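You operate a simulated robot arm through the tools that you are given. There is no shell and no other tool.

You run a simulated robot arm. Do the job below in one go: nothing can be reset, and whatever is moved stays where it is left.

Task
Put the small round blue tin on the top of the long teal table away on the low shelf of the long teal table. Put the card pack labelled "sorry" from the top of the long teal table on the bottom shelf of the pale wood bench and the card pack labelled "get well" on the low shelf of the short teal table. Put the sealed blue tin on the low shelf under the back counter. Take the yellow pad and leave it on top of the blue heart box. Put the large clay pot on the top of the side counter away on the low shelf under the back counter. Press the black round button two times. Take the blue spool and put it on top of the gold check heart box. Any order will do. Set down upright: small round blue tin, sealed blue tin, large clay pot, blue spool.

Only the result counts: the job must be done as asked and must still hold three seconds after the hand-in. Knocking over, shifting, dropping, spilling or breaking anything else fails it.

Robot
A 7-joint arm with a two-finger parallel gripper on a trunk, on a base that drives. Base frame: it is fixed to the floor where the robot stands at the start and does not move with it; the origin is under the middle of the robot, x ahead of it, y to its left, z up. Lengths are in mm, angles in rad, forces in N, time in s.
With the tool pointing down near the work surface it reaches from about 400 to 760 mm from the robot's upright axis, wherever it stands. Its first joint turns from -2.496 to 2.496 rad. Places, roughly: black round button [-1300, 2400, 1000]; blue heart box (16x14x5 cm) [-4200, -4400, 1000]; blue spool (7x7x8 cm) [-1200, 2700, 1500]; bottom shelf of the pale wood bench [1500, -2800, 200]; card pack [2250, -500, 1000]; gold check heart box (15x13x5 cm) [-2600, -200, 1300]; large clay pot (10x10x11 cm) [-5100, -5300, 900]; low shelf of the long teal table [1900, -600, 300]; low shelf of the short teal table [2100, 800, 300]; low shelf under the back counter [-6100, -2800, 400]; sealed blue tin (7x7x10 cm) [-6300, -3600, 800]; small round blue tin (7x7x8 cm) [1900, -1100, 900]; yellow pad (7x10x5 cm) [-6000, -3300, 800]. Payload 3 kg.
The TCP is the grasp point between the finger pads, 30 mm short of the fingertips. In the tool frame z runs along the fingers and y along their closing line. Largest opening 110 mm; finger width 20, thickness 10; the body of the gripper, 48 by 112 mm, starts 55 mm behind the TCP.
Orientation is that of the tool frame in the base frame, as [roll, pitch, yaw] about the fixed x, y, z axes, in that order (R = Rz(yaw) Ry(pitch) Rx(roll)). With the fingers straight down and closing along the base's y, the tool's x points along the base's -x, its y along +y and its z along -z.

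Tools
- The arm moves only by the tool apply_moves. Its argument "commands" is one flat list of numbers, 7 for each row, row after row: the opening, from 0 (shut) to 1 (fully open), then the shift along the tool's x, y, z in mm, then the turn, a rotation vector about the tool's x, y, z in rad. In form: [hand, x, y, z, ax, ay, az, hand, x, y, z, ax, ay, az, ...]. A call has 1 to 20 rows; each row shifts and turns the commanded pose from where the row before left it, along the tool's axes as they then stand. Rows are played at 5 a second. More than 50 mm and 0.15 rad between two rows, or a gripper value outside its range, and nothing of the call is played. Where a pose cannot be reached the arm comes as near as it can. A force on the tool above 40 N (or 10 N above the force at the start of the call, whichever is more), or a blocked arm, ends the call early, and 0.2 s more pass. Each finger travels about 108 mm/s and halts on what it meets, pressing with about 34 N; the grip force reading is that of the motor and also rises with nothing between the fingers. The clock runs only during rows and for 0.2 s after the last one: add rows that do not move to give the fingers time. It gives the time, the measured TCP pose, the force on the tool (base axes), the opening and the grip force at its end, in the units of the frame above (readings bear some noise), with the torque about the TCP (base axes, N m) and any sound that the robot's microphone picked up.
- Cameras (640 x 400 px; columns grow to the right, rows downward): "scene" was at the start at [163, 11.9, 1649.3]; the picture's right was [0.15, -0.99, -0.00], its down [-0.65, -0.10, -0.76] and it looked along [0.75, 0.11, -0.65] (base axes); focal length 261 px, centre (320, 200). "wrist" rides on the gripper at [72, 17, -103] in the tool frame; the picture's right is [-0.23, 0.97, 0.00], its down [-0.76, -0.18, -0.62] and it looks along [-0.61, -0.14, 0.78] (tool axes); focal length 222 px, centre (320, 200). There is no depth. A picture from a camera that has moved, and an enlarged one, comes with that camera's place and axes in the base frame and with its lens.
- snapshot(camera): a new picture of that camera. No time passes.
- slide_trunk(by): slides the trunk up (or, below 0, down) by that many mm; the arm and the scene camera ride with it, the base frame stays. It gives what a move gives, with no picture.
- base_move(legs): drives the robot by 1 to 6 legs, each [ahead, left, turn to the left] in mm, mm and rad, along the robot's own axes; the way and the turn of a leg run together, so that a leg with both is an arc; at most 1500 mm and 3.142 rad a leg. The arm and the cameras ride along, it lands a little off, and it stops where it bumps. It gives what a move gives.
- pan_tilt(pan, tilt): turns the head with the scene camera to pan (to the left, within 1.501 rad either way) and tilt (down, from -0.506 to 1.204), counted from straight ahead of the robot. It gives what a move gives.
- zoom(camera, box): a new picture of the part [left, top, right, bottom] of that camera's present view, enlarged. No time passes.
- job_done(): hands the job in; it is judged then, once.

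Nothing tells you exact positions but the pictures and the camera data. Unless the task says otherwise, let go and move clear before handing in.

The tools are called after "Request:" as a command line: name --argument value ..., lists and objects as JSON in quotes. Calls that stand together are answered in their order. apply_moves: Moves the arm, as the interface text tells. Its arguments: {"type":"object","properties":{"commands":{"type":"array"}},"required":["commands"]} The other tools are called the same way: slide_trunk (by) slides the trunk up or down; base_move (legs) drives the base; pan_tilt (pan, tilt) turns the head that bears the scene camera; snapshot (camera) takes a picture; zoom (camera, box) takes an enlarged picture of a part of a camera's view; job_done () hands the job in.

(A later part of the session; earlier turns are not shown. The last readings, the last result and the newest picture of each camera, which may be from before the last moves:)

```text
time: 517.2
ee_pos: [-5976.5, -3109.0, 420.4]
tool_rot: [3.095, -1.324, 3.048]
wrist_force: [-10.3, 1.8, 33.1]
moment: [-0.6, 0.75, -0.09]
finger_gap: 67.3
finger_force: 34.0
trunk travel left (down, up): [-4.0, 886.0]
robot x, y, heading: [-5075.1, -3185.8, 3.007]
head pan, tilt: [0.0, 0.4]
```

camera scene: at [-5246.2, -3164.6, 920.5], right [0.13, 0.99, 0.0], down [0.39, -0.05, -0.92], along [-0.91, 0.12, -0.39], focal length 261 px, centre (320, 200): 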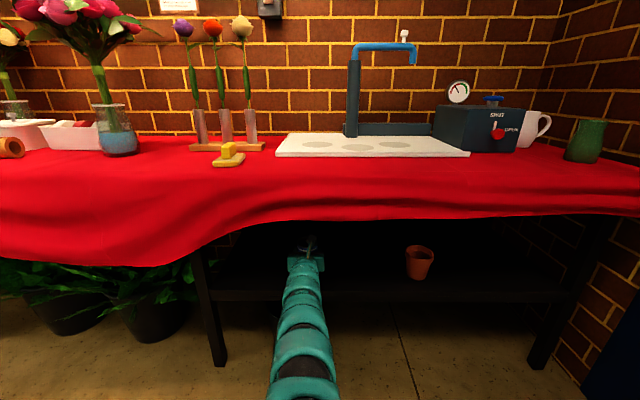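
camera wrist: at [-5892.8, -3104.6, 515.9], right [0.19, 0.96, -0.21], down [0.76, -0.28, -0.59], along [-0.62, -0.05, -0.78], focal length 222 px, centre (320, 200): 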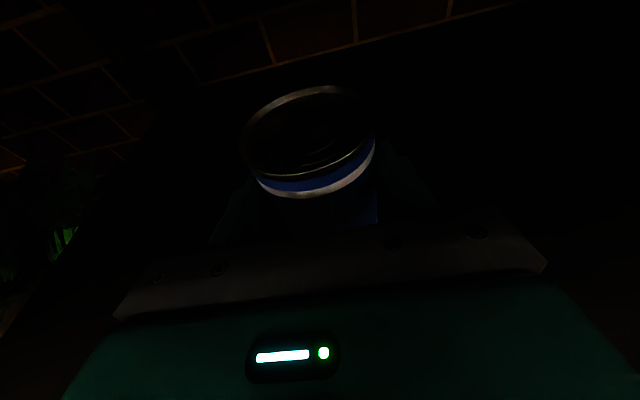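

The tin is firmly on the low shelf. I'll ease up, release it and back out.

Request:
apply_moves --commands '[0, 2.4, 0, -0.6, 0, 0, 0, 0.62, 0, 0, 0, 0, 0, 0, 0.64, 0, 0, 0, 0, 0, 0, 0.67, 0, 0, 0, 0, 0, 0, 0.72, 0, 0, 0, 0, 0, 0, 0.8, 0, 0, 0, 0, 0, 0, 0.85, 0, 0, 0, 0, 0, 0, 0.85, 0, 0, 0, 0, 0, 0]'

Request:
base_move --legs '[[-180, 0, 0]]'

Request:
snapshot --camera "wrist"

Request:
snapshot --camera "scene"

```text
time: 519.0
ee_pos: [-5976.3, -3109.5, 417.5]
tool_rot: [3.094, -1.32, 3.055]
wrist_force: [-0.8, 0.1, -0.4]
moment: [-0.03, 0.02, -0.01]
finger_gap: 93.4
finger_force: 0.0
trunk travel left (down, up): [-4.0, 886.0]
robot x, y, heading: [-5076.6, -3185.3, 3.012]
head pan, tilt: [0.0, 0.4]
```

```text
time: 520.5
ee_pos: [-5797.8, -3132.7, 417.7]
tool_rot: [3.091, -1.32, 3.054]
wrist_force: [0.0, -0.3, 0.1]
moment: [-0.03, 0.0, -0.02]
finger_gap: 93.5
finger_force: 0.1
trunk travel left (down, up): [-4.0, 886.0]
robot x, y, heading: [-4893.4, -3210.9, 3.01]
head pan, tilt: [0.0, 0.4]
```

```text
taken
camera wrist: at [-5713.3, -3128.6, 512.1], right [0.19, 0.96, -0.21], down [0.76, -0.27, -0.58], along [-0.62, -0.05, -0.78], focal length 222 px, centre (320, 200)
```

wrist: 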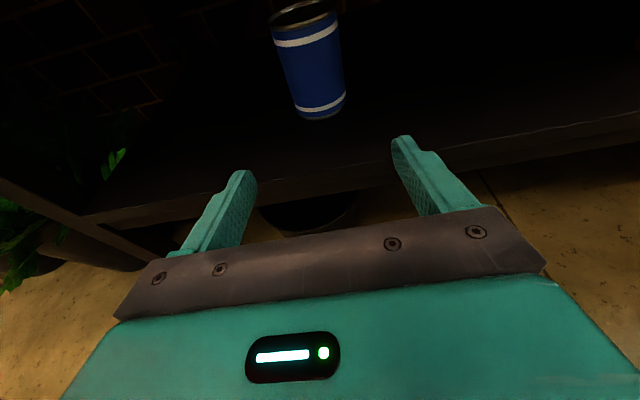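

```text
taken
camera scene: at [-5067.0, -3188.3, 920.1], right [0.13, 0.99, 0.0], down [0.39, -0.05, -0.92], along [-0.91, 0.12, -0.39], focal length 261 px, centre (320, 200)
```

scene: 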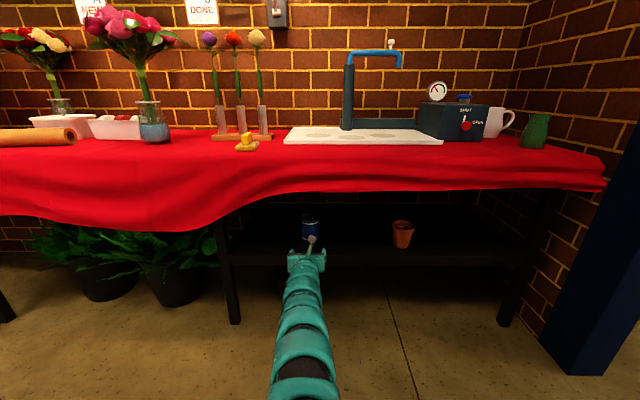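

The tin stands upright on the back counter's low shelf. I'll back out from under the cloth, raise the trunk, and look closely at the yellow pad.

Request:
base_move --legs '[[-155, 0, 0]]'

Request:
slide_trunk --by 400

Request:
slide_trunk --by 70

Request:
base_move --legs '[[0, 210, 0], [60, 0, 0]]'

Request:
snapshot --camera "wrist"

Request:
snapshot --camera "scene"

```text
time: 521.9
ee_pos: [-5642.0, -3152.7, 416.9]
tool_rot: [3.092, -1.319, 3.055]
wrist_force: [1.1, 0.0, 0.3]
moment: [0.0, -0.01, 0.0]
finger_gap: 93.4
finger_force: 0.1
trunk travel left (down, up): [-4.0, 886.0]
robot x, y, heading: [-4740.6, -3228.1, 3.012]
head pan, tilt: [0.0, 0.4]
```

```text
time: 525.7
ee_pos: [-5640.6, -3153.3, 817.0]
tool_rot: [3.092, -1.32, 3.055]
wrist_force: [0.2, -0.2, 0.5]
moment: [0.03, -0.02, -0.03]
finger_gap: 93.2
finger_force: 0.1
trunk travel left (down, up): [-404.0, 486.0]
robot x, y, heading: [-4740.0, -3230.1, 3.007]
head pan, tilt: [0.0, 0.4]
```

```text
time: 526.8
ee_pos: [-5642.3, -3153.6, 888.0]
tool_rot: [3.094, -1.319, 3.056]
wrist_force: [-0.1, -0.1, 0.7]
moment: [0.0, 0.04, -0.01]
finger_gap: 93.6
finger_force: 0.1
trunk travel left (down, up): [-474.0, 416.0]
robot x, y, heading: [-4738.9, -3229.5, 3.007]
head pan, tilt: [0.0, 0.4]
```

```text
time: 528.6
ee_pos: [-5669.6, -3361.9, 888.2]
tool_rot: [3.097, -1.32, 3.058]
wrist_force: [0.3, -0.7, -0.3]
moment: [-0.03, 0.01, -0.02]
finger_gap: 93.4
finger_force: 0.2
trunk travel left (down, up): [-474.0, 416.0]
robot x, y, heading: [-4764.8, -3434.2, 3.013]
head pan, tilt: [0.0, 0.4]
stopped in leg 2: the robot was blocked; the commanded pose is now the measured one
```

```text
taken
camera wrist: at [-5585.1, -3357.3, 983.0], right [0.18, 0.96, -0.21], down [0.76, -0.27, -0.59], along [-0.62, -0.05, -0.78], focal length 222 px, centre (320, 200)
```

wrist: 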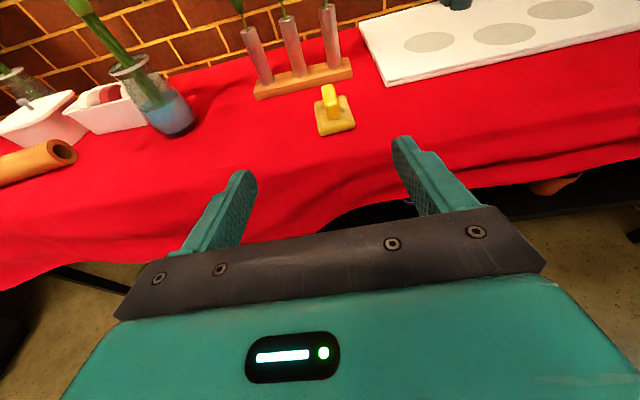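

```text
taken
camera scene: at [-4938.3, -3413.7, 1390.2], right [0.12, 0.99, 0.0], down [0.39, -0.05, -0.92], along [-0.91, 0.12, -0.39], focal length 261 px, centre (320, 200)
```

scene: 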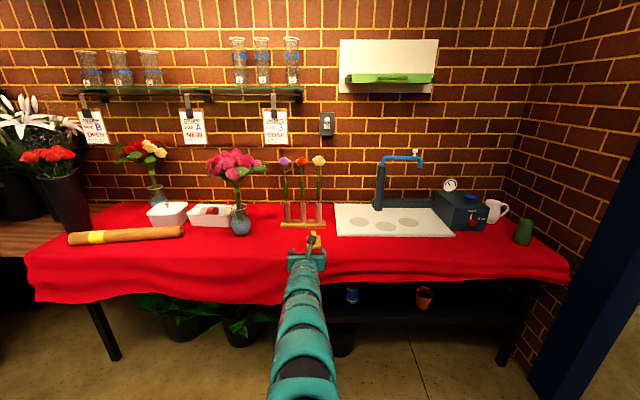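

The robot reports being blocked there, so I'll check around the base before moving any further.

Request:
pan_tilt --pan 1.5 --tilt 0.8

Request:
snapshot --camera "scene"

Request:
pan_tilt --pan -1.5 --tilt 0.8

Request:
snapshot --camera "scene"

```text
time: 530.2
ee_pos: [-5669.8, -3361.9, 886.9]
tool_rot: [3.096, -1.318, 3.058]
wrist_force: [0.4, -0.3, 0.4]
moment: [0.02, -0.01, 0.03]
finger_gap: 93.4
finger_force: 0.0
trunk travel left (down, up): [-474.0, 416.0]
robot x, y, heading: [-4769.6, -3433.9, 3.018]
head pan, tilt: [1.499, 0.799]
```

```text
taken
camera scene: at [-4862.3, -3504.0, 1355.1], right [-0.98, 0.2, 0.0], down [0.14, 0.7, -0.7], along [-0.14, -0.68, -0.72], focal length 261 px, centre (320, 200)
```

scene: 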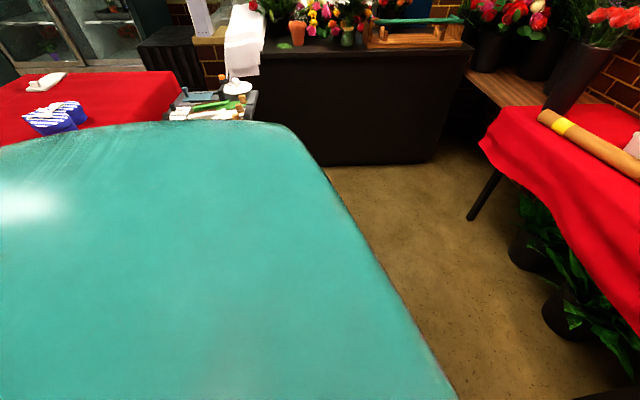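

```text
time: 532.8
ee_pos: [-5668.9, -3361.5, 886.4]
tool_rot: [3.095, -1.318, 3.058]
wrist_force: [-0.3, 0.4, -0.3]
moment: [0.03, -0.02, 0.0]
finger_gap: 92.9
finger_force: 0.0
trunk travel left (down, up): [-474.0, 416.0]
robot x, y, heading: [-4766.5, -3434.3, 3.015]
head pan, tilt: [-1.499, 0.799]
```

```text
taken
camera scene: at [-4842.1, -3344.3, 1355.0], right [1.0, -0.05, 0.0], down [-0.04, -0.72, -0.7], along [0.04, 0.7, -0.72], focal length 261 px, centre (320, 200)
```

scene: 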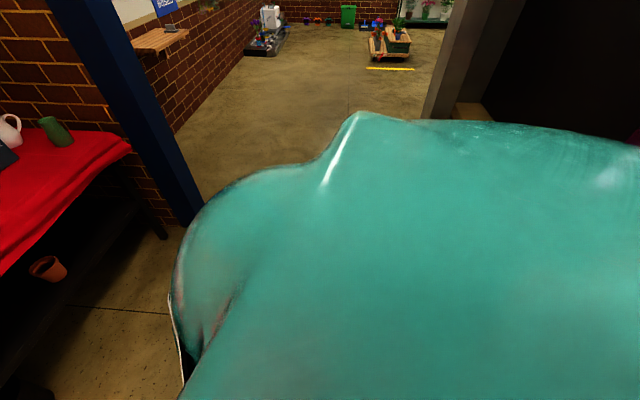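

Request:
base_move --legs '[[40, 0, 0]]'

```text
time: 533.7
ee_pos: [-5708.9, -3355.9, 886.1]
tool_rot: [3.096, -1.317, 3.058]
wrist_force: [-0.1, -0.1, -0.5]
moment: [0.0, -0.01, -0.01]
finger_gap: 93.2
finger_force: 0.1
trunk travel left (down, up): [-474.0, 416.0]
robot x, y, heading: [-4806.0, -3430.2, 3.014]
head pan, tilt: [-1.499, 0.799]
```

Request:
snapshot --camera "wrist"

Request:
zoom --camera "wrist" --box '[250, 60, 430, 160]'

Request:
pan_tilt --pan 0.0 --tilt 0.5

Request:
zoom --camera "scene" --box '[260, 150, 380, 230]'

```text
taken
camera wrist: at [-5625.8, -3351.4, 982.1], right [0.18, 0.96, -0.21], down [0.76, -0.27, -0.58], along [-0.62, -0.05, -0.78], focal length 222 px, centre (320, 200)
```

wrist: 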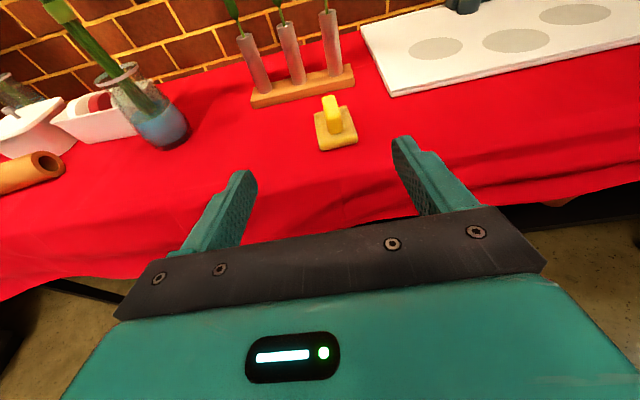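

```text
3.56 times, centred on (340, 110) of wrist
camera zoom: at [-5625.8, -3351.4, 982.1], right [0.18, 0.96, -0.21], down [0.76, -0.27, -0.58], along [-0.62, -0.05, -0.78], focal length 790 px, centre (249, 520)
```

zoom: 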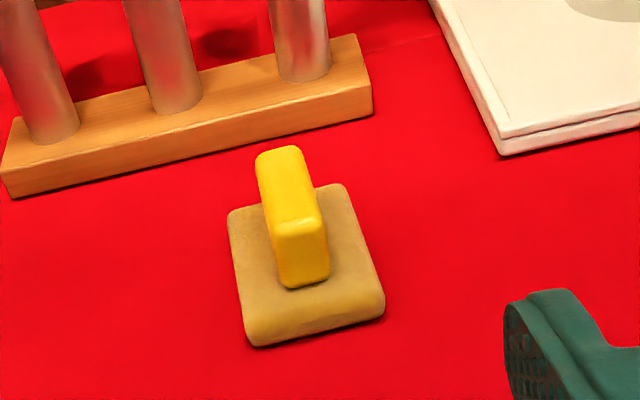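

```text
time: 535.3
ee_pos: [-5709.2, -3357.9, 886.9]
tool_rot: [3.097, -1.319, 3.057]
wrist_force: [-0.1, 0.3, 0.6]
moment: [-0.01, 0.03, -0.02]
finger_gap: 93.6
finger_force: 0.2
trunk travel left (down, up): [-474.0, 416.0]
robot x, y, heading: [-4804.2, -3428.7, 3.017]
head pan, tilt: [0.0, 0.499]
```

```text
5.00 times, centred on (320, 190) of scene
camera zoom: at [-4977.1, -3408.3, 1381.0], right [0.13, 0.99, 0.0], down [0.48, -0.06, -0.88], along [-0.87, 0.11, -0.48], focal length 1303 px, centre (320, 250)
```

zoom: 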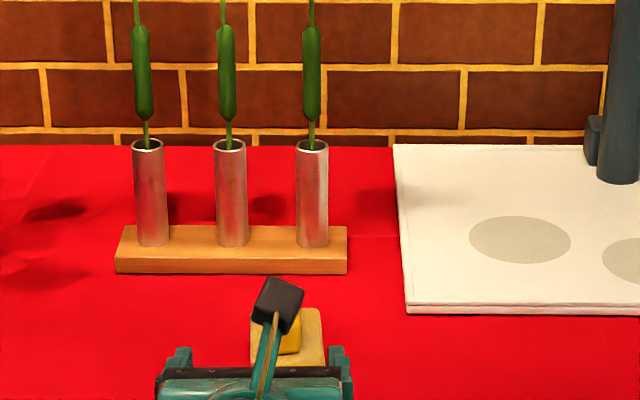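

The yellow pad is a tan slab with an upright yellow handle. I'll grip the handle from the front, so I lower and approach.

Request:
slide_trunk --by -95

Request:
base_move --legs '[[160, -14, 0]]'

Request:
snapshot --camera "wrist"

```text
time: 536.6
ee_pos: [-5709.0, -3357.5, 791.5]
tool_rot: [3.098, -1.319, 3.059]
wrist_force: [-0.1, 0.7, 0.3]
moment: [0.01, -0.04, -0.04]
finger_gap: 93.5
finger_force: 0.1
trunk travel left (down, up): [-379.0, 511.0]
robot x, y, heading: [-4805.4, -3430.4, 3.016]
head pan, tilt: [0.0, 0.499]
```

```text
time: 538.0
ee_pos: [-5866.6, -3323.5, 792.6]
tool_rot: [3.096, -1.321, 3.058]
wrist_force: [1.1, 0.7, -0.1]
moment: [-0.03, 0.01, 0.0]
finger_gap: 93.3
finger_force: 0.0
trunk travel left (down, up): [-379.0, 511.0]
robot x, y, heading: [-4962.0, -3392.5, 3.015]
head pan, tilt: [0.0, 0.499]
```

```text
taken
camera wrist: at [-5782.0, -3317.9, 887.3], right [0.18, 0.96, -0.21], down [0.76, -0.27, -0.58], along [-0.62, -0.05, -0.78], focal length 222 px, centre (320, 200)
```

wrist: 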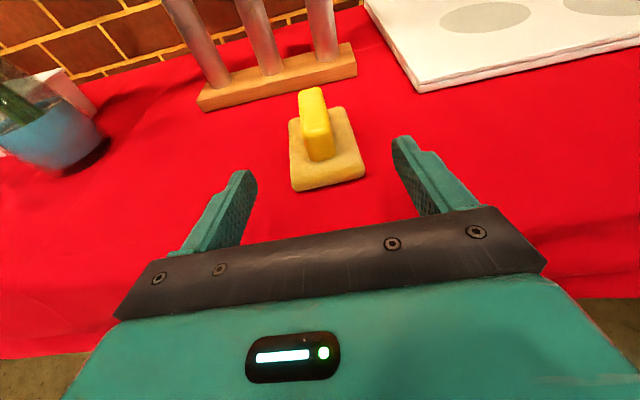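

Request:
apply_moves --commands '[0.85, 3.9, 0.3, 24.8, 0, 0, 0, 0.85, 3.9, 0.3, 24.8, 0, 0, 0, 0.85, 3.9, 0.3, 24.8, 0, 0, 0, 0.85, 0, 0, 0, 0, 0, 0]'

Request:
snapshot --camera "wrist"

```text
time: 539.0
ee_pos: [-5939.7, -3312.9, 783.7]
tool_rot: [3.098, -1.318, 3.053]
wrist_force: [-0.3, 0.3, 0.4]
moment: [0.01, 0.01, 0.01]
finger_gap: 93.6
finger_force: 0.1
trunk travel left (down, up): [-379.0, 511.0]
robot x, y, heading: [-4960.5, -3397.1, 3.014]
head pan, tilt: [0.0, 0.499]
```

```text
taken
camera wrist: at [-5855.8, -3307.5, 879.3], right [0.18, 0.96, -0.21], down [0.76, -0.27, -0.58], along [-0.62, -0.05, -0.78], focal length 222 px, centre (320, 200)
```

wrist: 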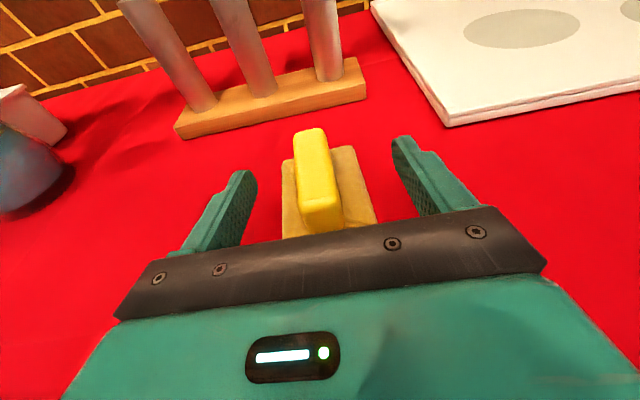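

Request:
apply_moves --commands '[0.7, 0, 0, 0, 0, 0, 0, 0.55, 0, 0, 0, 0, 0, 0, 0.45, 0, 0, 0, 0, 0, 0, 0.38, 0, 0, 0, 0, 0, 0, 0.32, 0, 0, 0, 0, 0, 0, 0.26, 0, 0, 0, 0, 0, 0, 0.2, 0, 0, 0, 0, 0, 0, 0.1, 0, 0, 0, 0, 0, 0, 0, 0, 0, 0, 0, 0, 0, 0, 0, 0, 0, 0, 0, 0]'

Request:
snapshot --camera "wrist"

```text
time: 541.2
ee_pos: [-5939.8, -3312.5, 785.1]
tool_rot: [3.096, -1.319, 3.058]
wrist_force: [-1.2, 0.6, 1.5]
moment: [0.02, 0.08, -0.06]
finger_gap: 23.6
finger_force: 33.9
trunk travel left (down, up): [-379.0, 511.0]
robot x, y, heading: [-4961.6, -3394.3, 3.014]
head pan, tilt: [0.0, 0.499]
```

```text
taken
camera wrist: at [-5855.7, -3308.2, 879.8], right [0.18, 0.96, -0.21], down [0.76, -0.27, -0.59], along [-0.62, -0.05, -0.78], focal length 222 px, centre (320, 200)
```

wrist: 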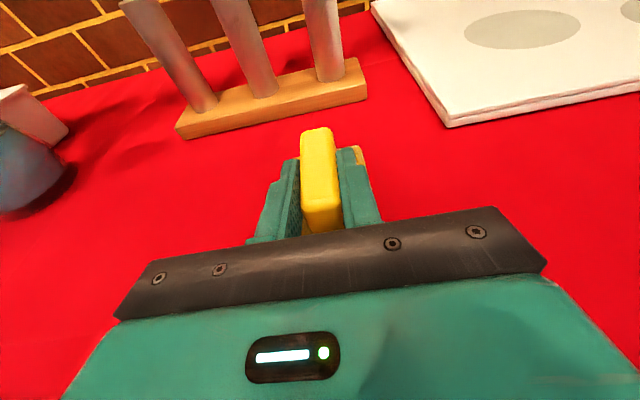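

Gripped the handle at 23.6 mm. I'll lift gently and back off.

Request:
apply_moves --commands '[0, 2.9, 0, -0.7, 0, 0, 0, 0, 3.9, 0, -1, 0, 0, 0, 0, 4.8, 0, -1.2, 0, 0, 0, 0, 6.8, 0, -1.7, 0, 0, 0, 0, 7.8, 0, -2, 0, 0, 0, 0, 7.8, 0, -2, 0, 0, 0, 0, 7.8, 0, -2, 0, 0, 0, 0, 5, 0, -1.3, 0, 0, 0]'

Request:
snapshot --camera "wrist"

Request:
slide_trunk --by 100

Request:
zoom --camera "scene" --box '[240, 120, 400, 230]'

```text
time: 543.0
ee_pos: [-5939.6, -3314.5, 834.4]
tool_rot: [3.094, -1.319, 3.06]
wrist_force: [0.2, 0.1, -0.3]
moment: [0.01, 0.01, 0.0]
finger_gap: 23.2
finger_force: 34.1
trunk travel left (down, up): [-379.0, 511.0]
robot x, y, heading: [-4961.9, -3397.7, 3.013]
head pan, tilt: [0.0, 0.499]
```

```text
taken
camera wrist: at [-5856.4, -3308.1, 929.0], right [0.18, 0.96, -0.21], down [0.76, -0.27, -0.58], along [-0.62, -0.05, -0.78], focal length 222 px, centre (320, 200)
```

wrist: 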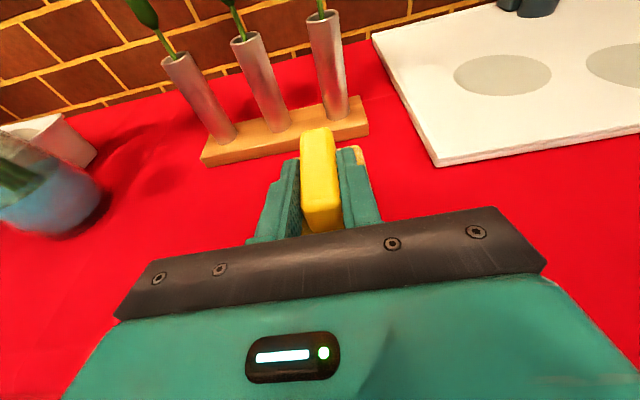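

```text
time: 544.4
ee_pos: [-5940.9, -3312.8, 933.6]
tool_rot: [3.096, -1.32, 3.056]
wrist_force: [-0.3, -0.6, -1.0]
moment: [-0.02, 0.0, 0.04]
finger_gap: 23.4
finger_force: 35.1
trunk travel left (down, up): [-479.0, 411.0]
robot x, y, heading: [-4961.7, -3394.0, 3.013]
head pan, tilt: [0.0, 0.499]
```

```text
3.64 times, centred on (320, 175) of scene
camera zoom: at [-5133.8, -3374.7, 1385.9], right [0.12, 0.99, 0.0], down [0.48, -0.06, -0.88], along [-0.87, 0.11, -0.48], focal length 948 px, centre (320, 291)
```

zoom: 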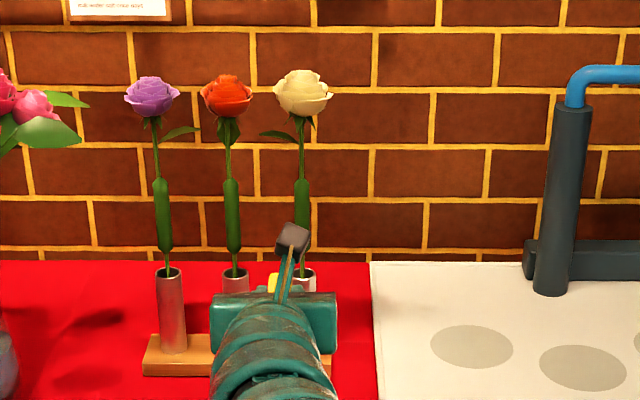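

The pad is held. I'll back off, turn into the aisle and look at the blue heart box.

Request:
base_move --legs '[[-130, -20, 0], [0, 0, 1.56]]'

Request:
pan_tilt --pan 0.6 --tilt 0.5

Request:
snapshot --camera "scene"

Request:
pan_tilt --pan 1.4 --tilt 0.6

Request:
snapshot --camera "scene"

```text
time: 549.4
ee_pos: [-4928.5, -4368.0, 933.5]
tool_rot: [3.094, -1.319, -1.672]
wrist_force: [0.5, 0.1, -1.1]
moment: [0.0, 0.01, -0.01]
finger_gap: 23.3
finger_force: 33.8
trunk travel left (down, up): [-479.0, 411.0]
robot x, y, heading: [-4830.6, -3395.1, -1.715]
head pan, tilt: [0.0, 0.499]
```

```text
time: 550.4
ee_pos: [-4931.3, -4367.6, 934.8]
tool_rot: [3.096, -1.319, -1.671]
wrist_force: [0.0, -0.6, -1.2]
moment: [0.04, 0.01, 0.0]
finger_gap: 23.3
finger_force: 34.4
trunk travel left (down, up): [-479.0, 411.0]
robot x, y, heading: [-4828.2, -3393.7, -1.713]
head pan, tilt: [0.6, 0.499]
```

```text
taken
camera scene: at [-4802.2, -3553.9, 1386.0], right [-0.9, -0.44, 0.0], down [-0.21, 0.43, -0.88], along [0.39, -0.79, -0.48], focal length 261 px, centre (320, 200)
```

scene: 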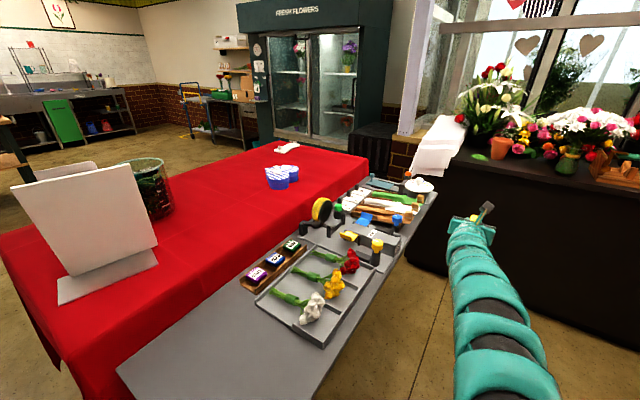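

```text
time: 551.6
ee_pos: [-4929.8, -4366.6, 933.5]
tool_rot: [3.095, -1.319, -1.672]
wrist_force: [-0.5, 0.5, -0.7]
moment: [-0.01, 0.01, 0.02]
finger_gap: 23.6
finger_force: 34.5
trunk travel left (down, up): [-479.0, 411.0]
robot x, y, heading: [-4826.4, -3391.8, -1.719]
head pan, tilt: [1.4, 0.6]
```

```text
taken
camera scene: at [-4758.3, -3499.6, 1376.9], right [-0.31, -0.95, 0.0], down [-0.54, 0.18, -0.83], along [0.78, -0.26, -0.56], focal length 261 px, centre (320, 200)
```

scene: 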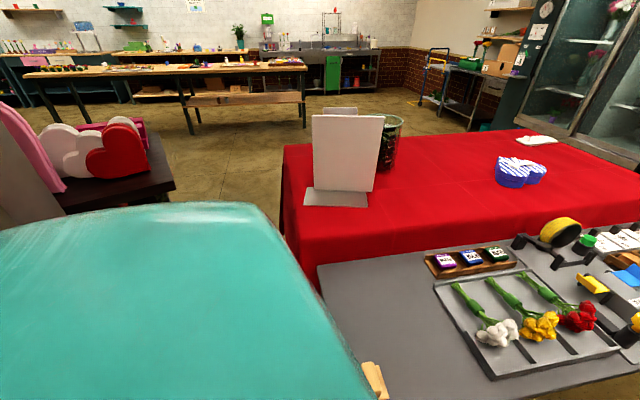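

The blue heart box is on the red table at about (-4171, -4460, top z≈940), and that table is open towards the main shop floor. I'll reverse out through the doorway with the pad and come round to that side.

Request:
base_move --legs '[[0, -230, 0], [-1300, 0, 0]]'

Request:
base_move --legs '[[-1250, 0, 0]]'

Request:
pan_tilt --pan 0.3 --tilt 0.4

Request:
snapshot --camera "scene"

```text
time: 559.5
ee_pos: [-4972.5, -3042.1, 932.6]
tool_rot: [3.095, -1.32, -1.676]
wrist_force: [-0.5, -0.8, -0.4]
moment: [0.02, 0.01, 0.02]
finger_gap: 23.0
finger_force: 33.9
trunk travel left (down, up): [-479.0, 411.0]
robot x, y, heading: [-4864.0, -2067.1, -1.717]
head pan, tilt: [1.4, 0.6]
```

```text
time: 565.8
ee_pos: [-4791.8, -1806.8, 933.7]
tool_rot: [3.096, -1.32, -1.684]
wrist_force: [0.0, -0.8, -1.4]
moment: [0.03, -0.01, 0.01]
finger_gap: 23.3
finger_force: 34.0
trunk travel left (down, up): [-479.0, 411.0]
robot x, y, heading: [-4676.0, -831.1, -1.731]
head pan, tilt: [1.4, 0.6]
```

```text
time: 567.1
ee_pos: [-4790.8, -1807.1, 934.2]
tool_rot: [3.097, -1.32, -1.685]
wrist_force: [0.2, 0.7, 0.7]
moment: [0.03, -0.05, 0.01]
finger_gap: 23.5
finger_force: 34.3
trunk travel left (down, up): [-479.0, 411.0]
robot x, y, heading: [-4679.5, -836.0, -1.725]
head pan, tilt: [0.3, 0.4]
```

```text
taken
camera scene: at [-4679.4, -1003.7, 1395.1], right [-0.99, -0.15, 0.0], down [-0.06, 0.39, -0.92], along [0.13, -0.91, -0.39], focal length 261 px, centre (320, 200)
```

scene: 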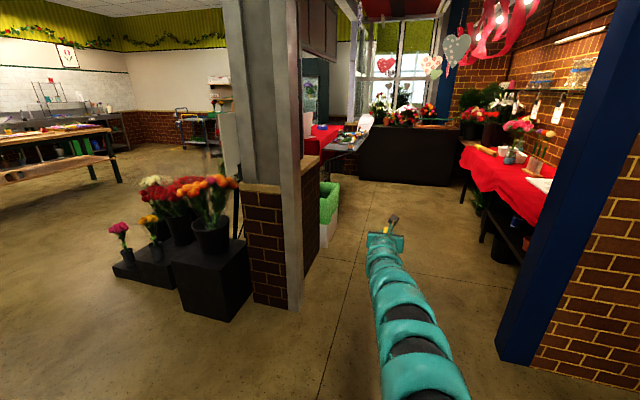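

Request:
base_move --legs '[[0, 500, 0], [0, 0, -1.558], [0, 680, 0]]'

Request:
slide_trunk --by 120

Request:
base_move --legs '[[-1200, 0, 0], [-1100, 0, 0]]'

Request:
pan_tilt --pan 0.9 --tilt 0.4

Request:
snapshot --camera "scene"

```text
time: 577.2
ee_pos: [-5245.0, -1498.4, 934.0]
tool_rot: [3.097, -1.32, 3.053]
wrist_force: [0.7, -0.3, 0.3]
moment: [-0.03, -0.02, -0.01]
finger_gap: 23.2
finger_force: 34.1
trunk travel left (down, up): [-479.0, 411.0]
robot x, y, heading: [-4268.3, -1585.6, 3.01]
head pan, tilt: [0.3, 0.4]
```

```text
time: 578.7
ee_pos: [-5244.7, -1498.1, 1053.7]
tool_rot: [3.096, -1.317, 3.054]
wrist_force: [-0.2, 0.5, -0.2]
moment: [-0.01, -0.01, -0.02]
finger_gap: 23.2
finger_force: 33.6
trunk travel left (down, up): [-599.0, 291.0]
robot x, y, heading: [-4264.9, -1584.3, 3.014]
head pan, tilt: [0.3, 0.4]
```

```text
time: 589.9
ee_pos: [-2981.1, -1788.1, 1054.5]
tool_rot: [3.097, -1.319, 3.054]
wrist_force: [0.4, 0.2, -1.2]
moment: [-0.01, 0.0, -0.01]
finger_gap: 23.5
finger_force: 33.7
trunk travel left (down, up): [-599.0, 291.0]
robot x, y, heading: [-2008.7, -1876.3, 3.011]
head pan, tilt: [0.3, 0.4]
```

```text
time: 590.9
ee_pos: [-2981.4, -1787.5, 1053.6]
tool_rot: [3.096, -1.319, 3.053]
wrist_force: [0.0, -0.1, -0.4]
moment: [0.01, -0.05, 0.02]
finger_gap: 23.3
finger_force: 33.6
trunk travel left (down, up): [-599.0, 291.0]
robot x, y, heading: [-2003.4, -1875.0, 3.01]
head pan, tilt: [0.901, 0.4]
```

```text
taken
camera scene: at [-2151.5, -1929.7, 1515.1], right [-0.7, 0.72, 0.0], down [0.28, 0.27, -0.92], along [-0.66, -0.64, -0.39], focal length 261 px, centre (320, 200)
```

scene: 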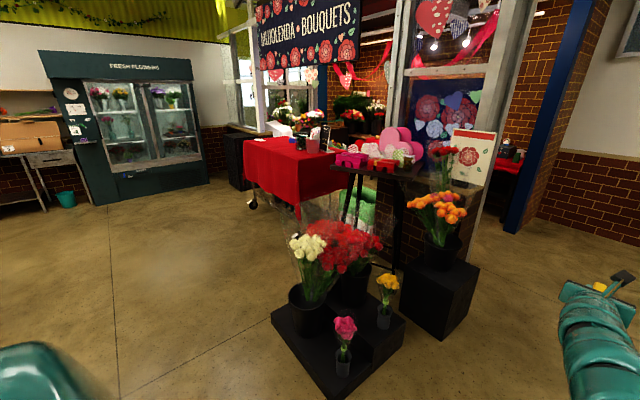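

Request:
base_move --legs '[[-420, 0, 0], [0, 1450, -0.012], [0, 1400, 0]]'

Request:
pan_tilt --pan 0.0 --tilt 0.4

Request:
snapshot --camera "scene"

```text
time: 607.0
ee_pos: [-2953.4, -4677.5, 1053.7]
tool_rot: [3.095, -1.322, 3.051]
wrist_force: [0.6, -0.5, -0.5]
moment: [-0.03, 0.01, -0.01]
finger_gap: 23.4
finger_force: 33.5
trunk travel left (down, up): [-599.0, 291.0]
robot x, y, heading: [-1977.8, -4767.5, 3.009]
head pan, tilt: [0.901, 0.4]
```

```text
time: 608.1
ee_pos: [-2952.1, -4677.2, 1054.5]
tool_rot: [3.095, -1.319, 3.048]
wrist_force: [0.0, 0.0, -1.3]
moment: [-0.03, -0.04, -0.02]
finger_gap: 23.3
finger_force: 33.7
trunk travel left (down, up): [-599.0, 291.0]
robot x, y, heading: [-1977.7, -4769.0, 3.011]
head pan, tilt: [0.0, 0.4]
```

```text
taken
camera scene: at [-2149.0, -4745.2, 1515.1], right [0.13, 0.99, 0.0], down [0.39, -0.05, -0.92], along [-0.91, 0.12, -0.39], focal length 261 px, centre (320, 200)
```

scene: 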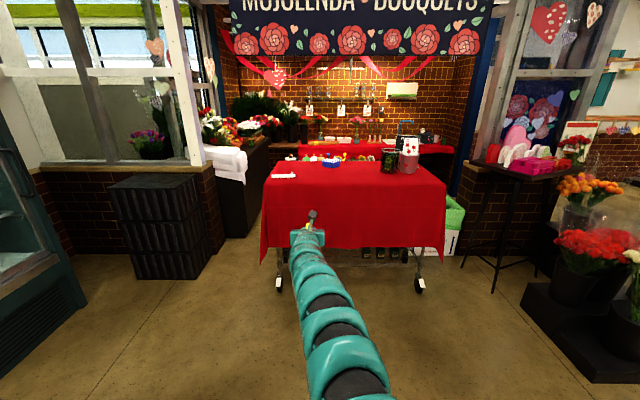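

Request:
zoom --camera "scene" --box '[250, 120, 450, 250]'

Request:
base_move --legs '[[850, 0, 0]]'

Request:
snapshot --camera "scene"

Request:
snapshot --camera "wrist"

```text
3.08 times, centred on (350, 185) of scene
camera zoom: at [-2149.0, -4745.2, 1515.1], right [0.13, 0.99, 0.0], down [0.39, -0.05, -0.92], along [-0.91, 0.12, -0.39], focal length 802 px, centre (228, 246)
```

zoom: 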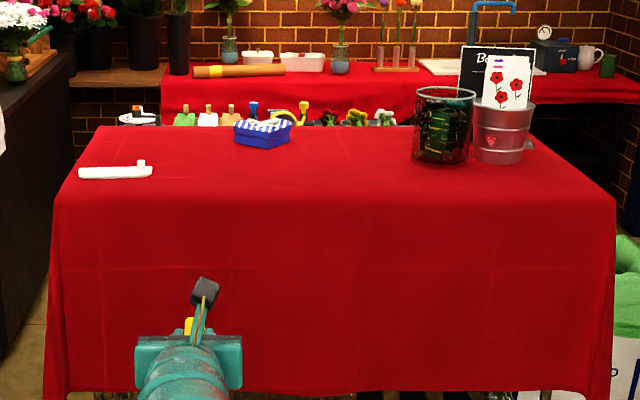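

```text
time: 612.6
ee_pos: [-3785.9, -4569.4, 1054.0]
tool_rot: [3.097, -1.319, 3.052]
wrist_force: [-0.9, 0.5, -0.7]
moment: [0.01, 0.02, 0.0]
finger_gap: 23.3
finger_force: 34.5
trunk travel left (down, up): [-599.0, 291.0]
robot x, y, heading: [-2808.8, -4659.1, 3.008]
head pan, tilt: [0.0, 0.4]
```

```text
taken
camera scene: at [-2981.4, -4635.6, 1515.0], right [0.13, 0.99, 0.0], down [0.39, -0.05, -0.92], along [-0.91, 0.12, -0.39], focal length 261 px, centre (320, 200)
```

scene: 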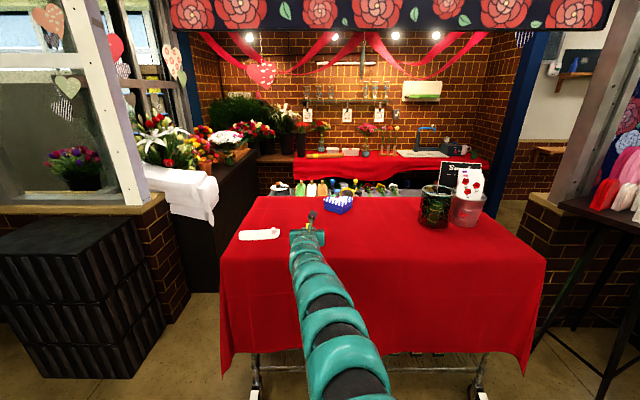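

```text
taken
camera wrist: at [-3702.1, -4565.5, 1148.8], right [0.19, 0.96, -0.21], down [0.76, -0.28, -0.58], along [-0.62, -0.05, -0.78], focal length 222 px, centre (320, 200)
```

wrist: 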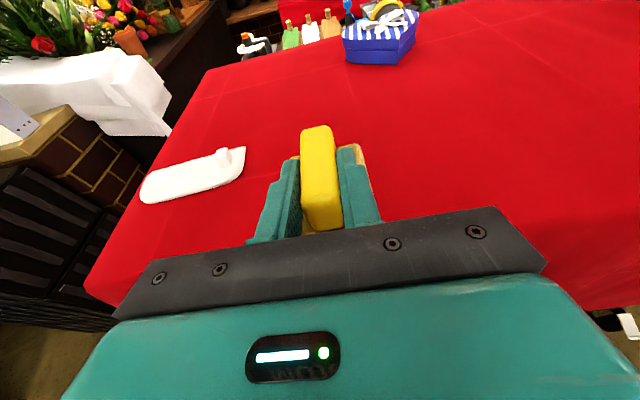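

The blue heart box is at about (-4224, -4380). I'll line up sideways and approach over the table.

Request:
base_move --legs '[[0, -130, 0], [250, 0, 0]]'

Request:
snapshot --camera "wrist"

Request:
zoom --camera "scene" --box '[250, 120, 450, 250]'

```text
time: 615.3
ee_pos: [-4018.3, -4406.4, 1052.6]
tool_rot: [3.097, -1.319, 3.051]
wrist_force: [-0.5, -0.8, -0.9]
moment: [0.03, -0.01, -0.02]
finger_gap: 23.3
finger_force: 34.4
trunk travel left (down, up): [-599.0, 291.0]
robot x, y, heading: [-3035.4, -4490.0, 3.011]
head pan, tilt: [0.0, 0.4]
```

```text
taken
camera wrist: at [-3935.2, -4401.5, 1148.3], right [0.19, 0.96, -0.21], down [0.76, -0.28, -0.58], along [-0.62, -0.05, -0.78], focal length 222 px, centre (320, 200)
```

wrist: 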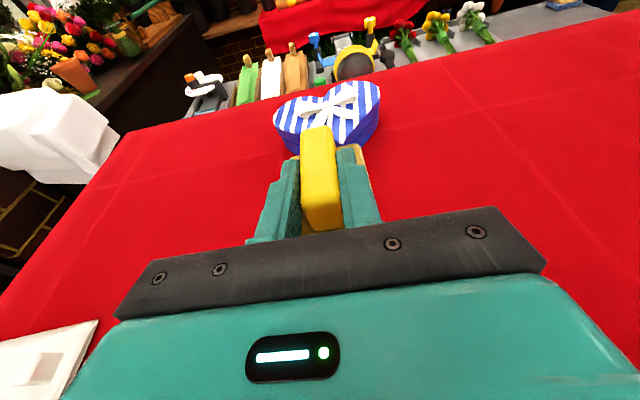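

```text
3.08 times, centred on (350, 185) of scene
camera zoom: at [-3214.7, -4472.3, 1515.0], right [0.13, 0.99, 0.0], down [0.39, -0.05, -0.92], along [-0.91, 0.12, -0.39], focal length 802 px, centre (228, 246)
```

zoom: 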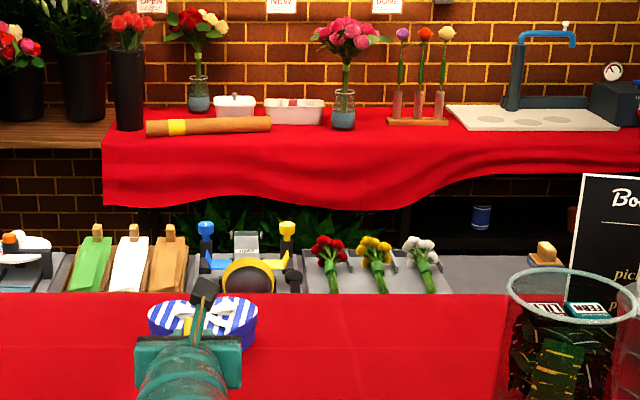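

Request:
zoom --camera "wrist" --box '[240, 60, 420, 170]'

Request:
zoom --camera "scene" --box '[280, 195, 350, 240]'

```text
3.56 times, centred on (330, 115) of wrist
camera zoom: at [-3935.2, -4401.5, 1148.3], right [0.19, 0.96, -0.21], down [0.76, -0.28, -0.58], along [-0.62, -0.05, -0.78], focal length 790 px, centre (284, 502)
```

zoom: 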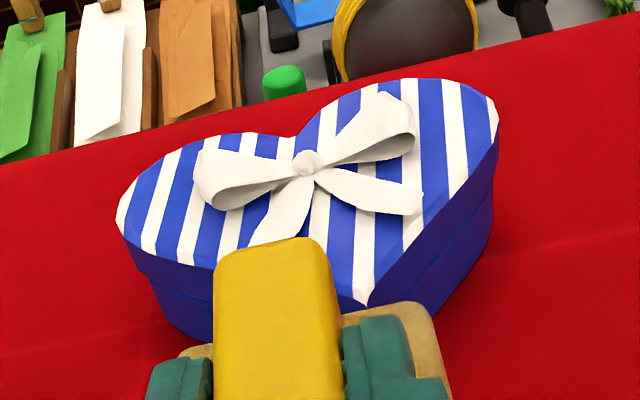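

```text
8.89 times, centred on (315, 218) of scene
camera zoom: at [-3214.7, -4472.3, 1515.0], right [0.13, 0.99, 0.0], down [0.39, -0.05, -0.92], along [-0.91, 0.12, -0.39], focal length 2316 px, centre (364, 44)
```

zoom: 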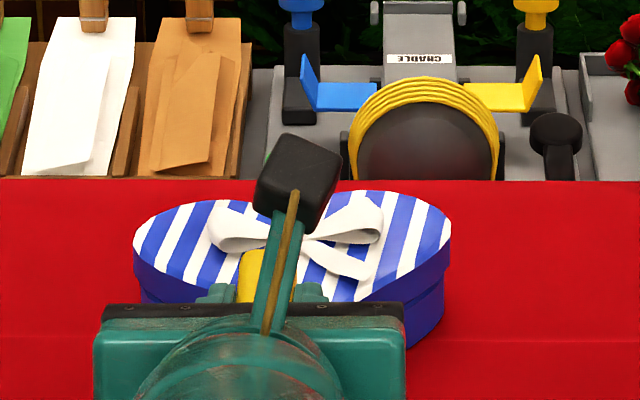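

Request:
slide_trunk --by 12

Request:
base_move --legs '[[186, -8, 0]]'

Request:
snapshot --camera "wrist"

Request:
zoom --camera "scene" --box '[260, 170, 400, 260]'

```text
time: 615.9
ee_pos: [-4017.5, -4405.9, 1065.4]
tool_rot: [3.097, -1.318, 3.051]
wrist_force: [0.3, 0.0, -0.4]
moment: [0.0, -0.01, 0.0]
finger_gap: 23.5
finger_force: 34.0
trunk travel left (down, up): [-611.0, 279.0]
robot x, y, heading: [-3049.8, -4496.2, 3.011]
head pan, tilt: [0.0, 0.4]
```

```text
time: 617.5
ee_pos: [-4201.6, -4373.8, 1064.9]
tool_rot: [3.097, -1.318, 3.05]
wrist_force: [-0.1, -0.1, -0.7]
moment: [0.02, 0.01, -0.02]
finger_gap: 23.2
finger_force: 34.1
trunk travel left (down, up): [-611.0, 279.0]
robot x, y, heading: [-3222.2, -4457.8, 3.01]
head pan, tilt: [0.0, 0.4]
```

```text
taken
camera wrist: at [-4118.5, -4368.8, 1159.9], right [0.19, 0.96, -0.21], down [0.76, -0.28, -0.58], along [-0.62, -0.05, -0.78], focal length 222 px, centre (320, 200)
```

wrist: 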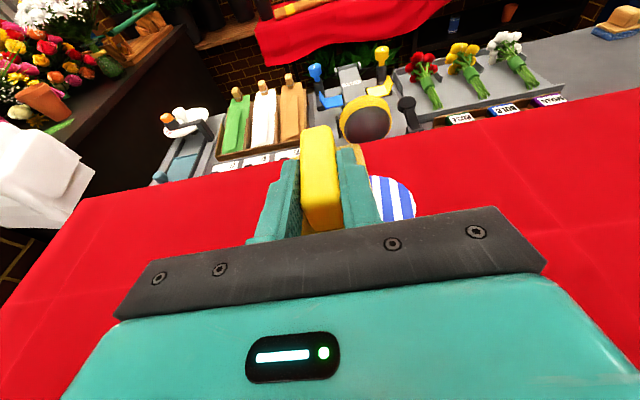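

```text
4.44 times, centred on (330, 215) of scene
camera zoom: at [-3398.1, -4439.9, 1526.9], right [0.13, 0.99, 0.0], down [0.39, -0.05, -0.92], along [-0.91, 0.12, -0.39], focal length 1158 px, centre (276, 133)
```

zoom: 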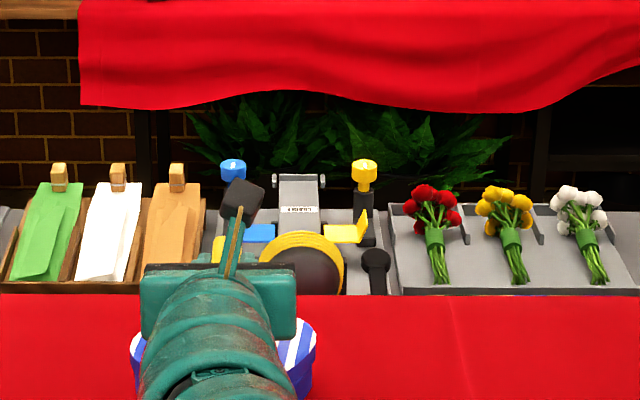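

Request:
apply_moves --commands '[0, -4.8, 0, 1.2, 0, 0, 0, 0, -4.8, 0, 1.2, 0, 0, 0, 0, -4.8, 0, 1.2, 0, 0, 0, 0, -4.8, 0, 1.2, 0, 0, 0]'

Request:
apply_moves --commands '[0, -2.4, 0, 0.6, 0, 0, 0, 0, -2.4, 0, 0.6, 0, 0, 0, 0, -2.4, 0, 0.6, 0, 0, 0, 0, -2.4, 0, 0.6, 0, 0, 0]'

```text
time: 618.5
ee_pos: [-4201.6, -4373.2, 1044.7]
tool_rot: [3.095, -1.319, 3.053]
wrist_force: [0.0, 0.6, -0.7]
moment: [0.02, -0.02, -0.01]
finger_gap: 23.2
finger_force: 34.2
trunk travel left (down, up): [-611.0, 279.0]
robot x, y, heading: [-3223.1, -4461.5, 3.01]
head pan, tilt: [0.0, 0.4]
```

```text
time: 619.5
ee_pos: [-4201.1, -4372.7, 1034.6]
tool_rot: [3.097, -1.317, 3.05]
wrist_force: [-0.4, 0.0, 0.1]
moment: [0.02, 0.0, 0.01]
finger_gap: 23.5
finger_force: 34.1
trunk travel left (down, up): [-611.0, 279.0]
robot x, y, heading: [-3223.8, -4461.0, 3.013]
head pan, tilt: [0.0, 0.4]
```

Request:
apply_moves --commands '[0, -1.9, 0, 0.5, 0, 0, 0, 0, -1.9, 0, 0.5, 0, 0, 0, 0, -1.9, 0, 0.5, 0, 0, 0, 0, -1.9, 0, 0.5, 0, 0, 0, 0, 0, 0, 0, 0, 0, 0]'

Request:
apply_moves --commands '[0, -1.9, 0, 0.5, 0, 0, 0, 0, -1.9, 0, 0.5, 0, 0, 0, 0, -1.9, 0, 0.5, 0, 0, 0, 0, -1.9, 0, 0.5, 0, 0, 0, 0, -1.9, 0, 0.5, 0, 0, 0, 0, -1.9, 0, 0.5, 0, 0, 0]'

Request:
snapshot --camera "wrist"

```text
time: 620.7
ee_pos: [-4201.7, -4374.4, 1028.3]
tool_rot: [3.097, -1.32, 3.049]
wrist_force: [-0.3, 0.1, -0.7]
moment: [0.04, 0.0, 0.01]
finger_gap: 23.7
finger_force: 34.2
trunk travel left (down, up): [-611.0, 279.0]
robot x, y, heading: [-3227.4, -4459.7, 3.012]
head pan, tilt: [0.0, 0.4]
```

```text
time: 622.3
ee_pos: [-4201.2, -4372.4, 1024.0]
tool_rot: [3.103, -1.331, 3.043]
wrist_force: [-1.9, -0.1, 14.0]
moment: [-0.12, -0.34, -0.02]
finger_gap: 23.3
finger_force: 33.9
trunk travel left (down, up): [-611.0, 279.0]
robot x, y, heading: [-3220.6, -4461.6, 3.014]
head pan, tilt: [0.0, 0.4]
stopped in row 6: the force on the tool passed its limit at 41 N (the readings are from after the stop); the commanded pose is now the measured one
```

```text
taken
camera wrist: at [-4116.6, -4368.2, 1118.7], right [0.19, 0.96, -0.21], down [0.76, -0.28, -0.59], along [-0.63, -0.05, -0.78], focal length 222 px, centre (320, 200)
```

wrist: 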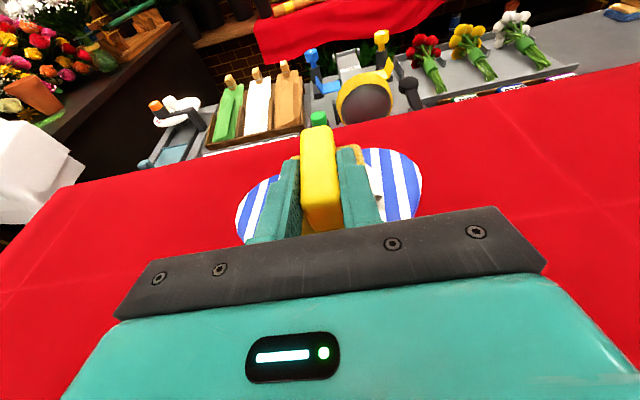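

The pad is in contact with the box top. I'll ease off and open slowly to let it settle.

Request:
apply_moves --commands '[0, 1, 0, -0.2, 0, 0, 0, 0.23, 0, 0, 0, 0, 0, 0, 0.26, 0, 0, 0, 0, 0, 0, 0.3, 0, 0, 0, 0, 0, 0, 0.35, 0, 0, 0, 0, 0, 0, 0.4, 0, 0, 0, 0, 0, 0, 0.4, 0, 0, 0, 0, 0, 0]'

Request:
snapshot --camera "wrist"

Request:
zoom --camera "wrist" --box '[220, 110, 440, 240]'

```text
time: 623.9
ee_pos: [-4201.8, -4372.8, 1022.0]
tool_rot: [3.101, -1.327, 3.047]
wrist_force: [-0.1, -0.2, -0.8]
moment: [0.02, 0.03, 0.01]
finger_gap: 43.8
finger_force: 0.1
trunk travel left (down, up): [-611.0, 279.0]
robot x, y, heading: [-3224.6, -4462.0, 3.016]
head pan, tilt: [0.0, 0.4]
```

```text
taken
camera wrist: at [-4118.3, -4367.9, 1116.3], right [0.19, 0.96, -0.21], down [0.76, -0.28, -0.59], along [-0.62, -0.05, -0.78], focal length 222 px, centre (320, 200)
```

wrist: 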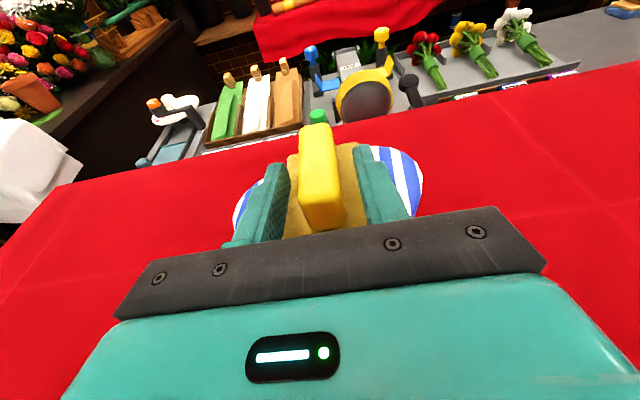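

```text
2.91 times, centred on (330, 175) of wrist
camera zoom: at [-4118.3, -4367.9, 1116.3], right [0.19, 0.96, -0.21], down [0.76, -0.28, -0.59], along [-0.62, -0.05, -0.78], focal length 646 px, centre (291, 273)
```

zoom: 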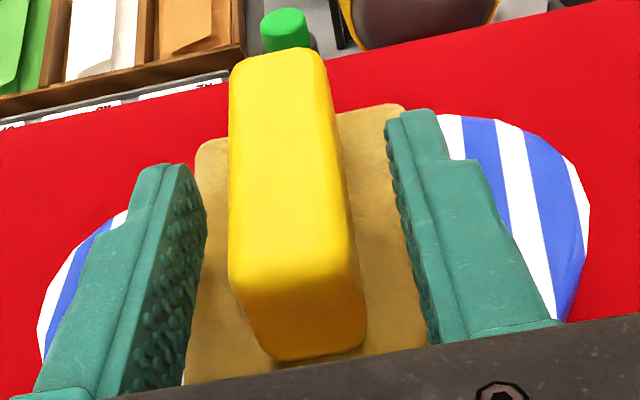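

The pad sits level on the lid. I'll rise slightly and withdraw straight back.

Request:
apply_moves --commands '[0.4, 4.8, 0, -1.2, 0, 0, 0, 0.4, 4.8, 0, -1.2, 0, 0, 0, 0.4, 4.8, 0, -1.2, 0, 0, 0, 0.4, 0, 0, -20, 0, 0, 0, 0.4, 0, 0, -30, 0, 0, 0, 0.4, 0, 0, -30, 0, 0, 0]'

Request:
snapshot --camera "wrist"

Request:
base_move --legs '[[-500, 0, 0]]'

Request:
zoom --camera "scene" --box '[250, 130, 450, 250]'

Request:
snapshot --camera "wrist"

```text
time: 625.3
ee_pos: [-4124.3, -4382.8, 1056.9]
tool_rot: [3.098, -1.326, 3.048]
wrist_force: [0.1, -0.1, -0.2]
moment: [-0.02, -0.01, 0.02]
finger_gap: 43.9
finger_force: 0.1
trunk travel left (down, up): [-611.0, 279.0]
robot x, y, heading: [-3223.6, -4464.0, 3.008]
head pan, tilt: [0.0, 0.4]
```

```text
taken
camera wrist: at [-4040.7, -4378.1, 1151.9], right [0.19, 0.96, -0.21], down [0.76, -0.28, -0.59], along [-0.62, -0.05, -0.78], focal length 222 px, centre (320, 200)
```

wrist: 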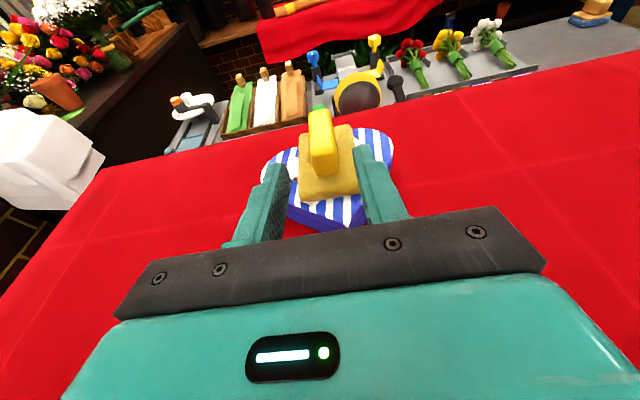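

```text
time: 628.2
ee_pos: [-3629.1, -4449.0, 1057.3]
tool_rot: [3.1, -1.328, 3.047]
wrist_force: [0.5, -0.2, 0.4]
moment: [0.01, 0.02, -0.02]
finger_gap: 43.7
finger_force: 0.0
trunk travel left (down, up): [-611.0, 279.0]
robot x, y, heading: [-2728.7, -4528.2, 3.01]
head pan, tilt: [0.0, 0.4]
```

```text
3.20 times, centred on (350, 190) of scene
camera zoom: at [-2899.7, -4505.9, 1527.2], right [0.13, 0.99, 0.0], down [0.39, -0.05, -0.92], along [-0.91, 0.12, -0.39], focal length 834 px, centre (224, 232)
```

zoom: 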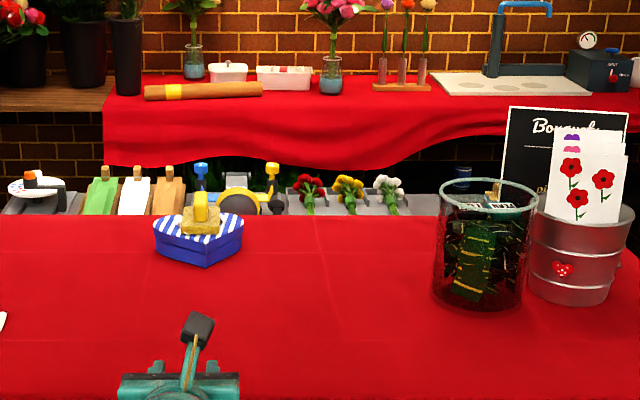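

```text
taken
camera wrist: at [-3544.9, -4444.8, 1152.0], right [0.19, 0.96, -0.21], down [0.76, -0.28, -0.59], along [-0.62, -0.05, -0.78], focal length 222 px, centre (320, 200)
```

wrist: 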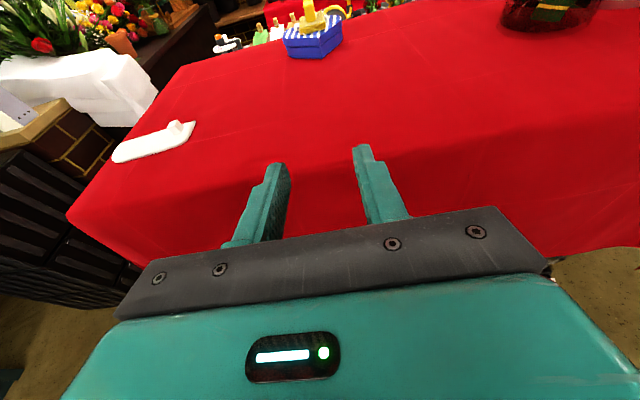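

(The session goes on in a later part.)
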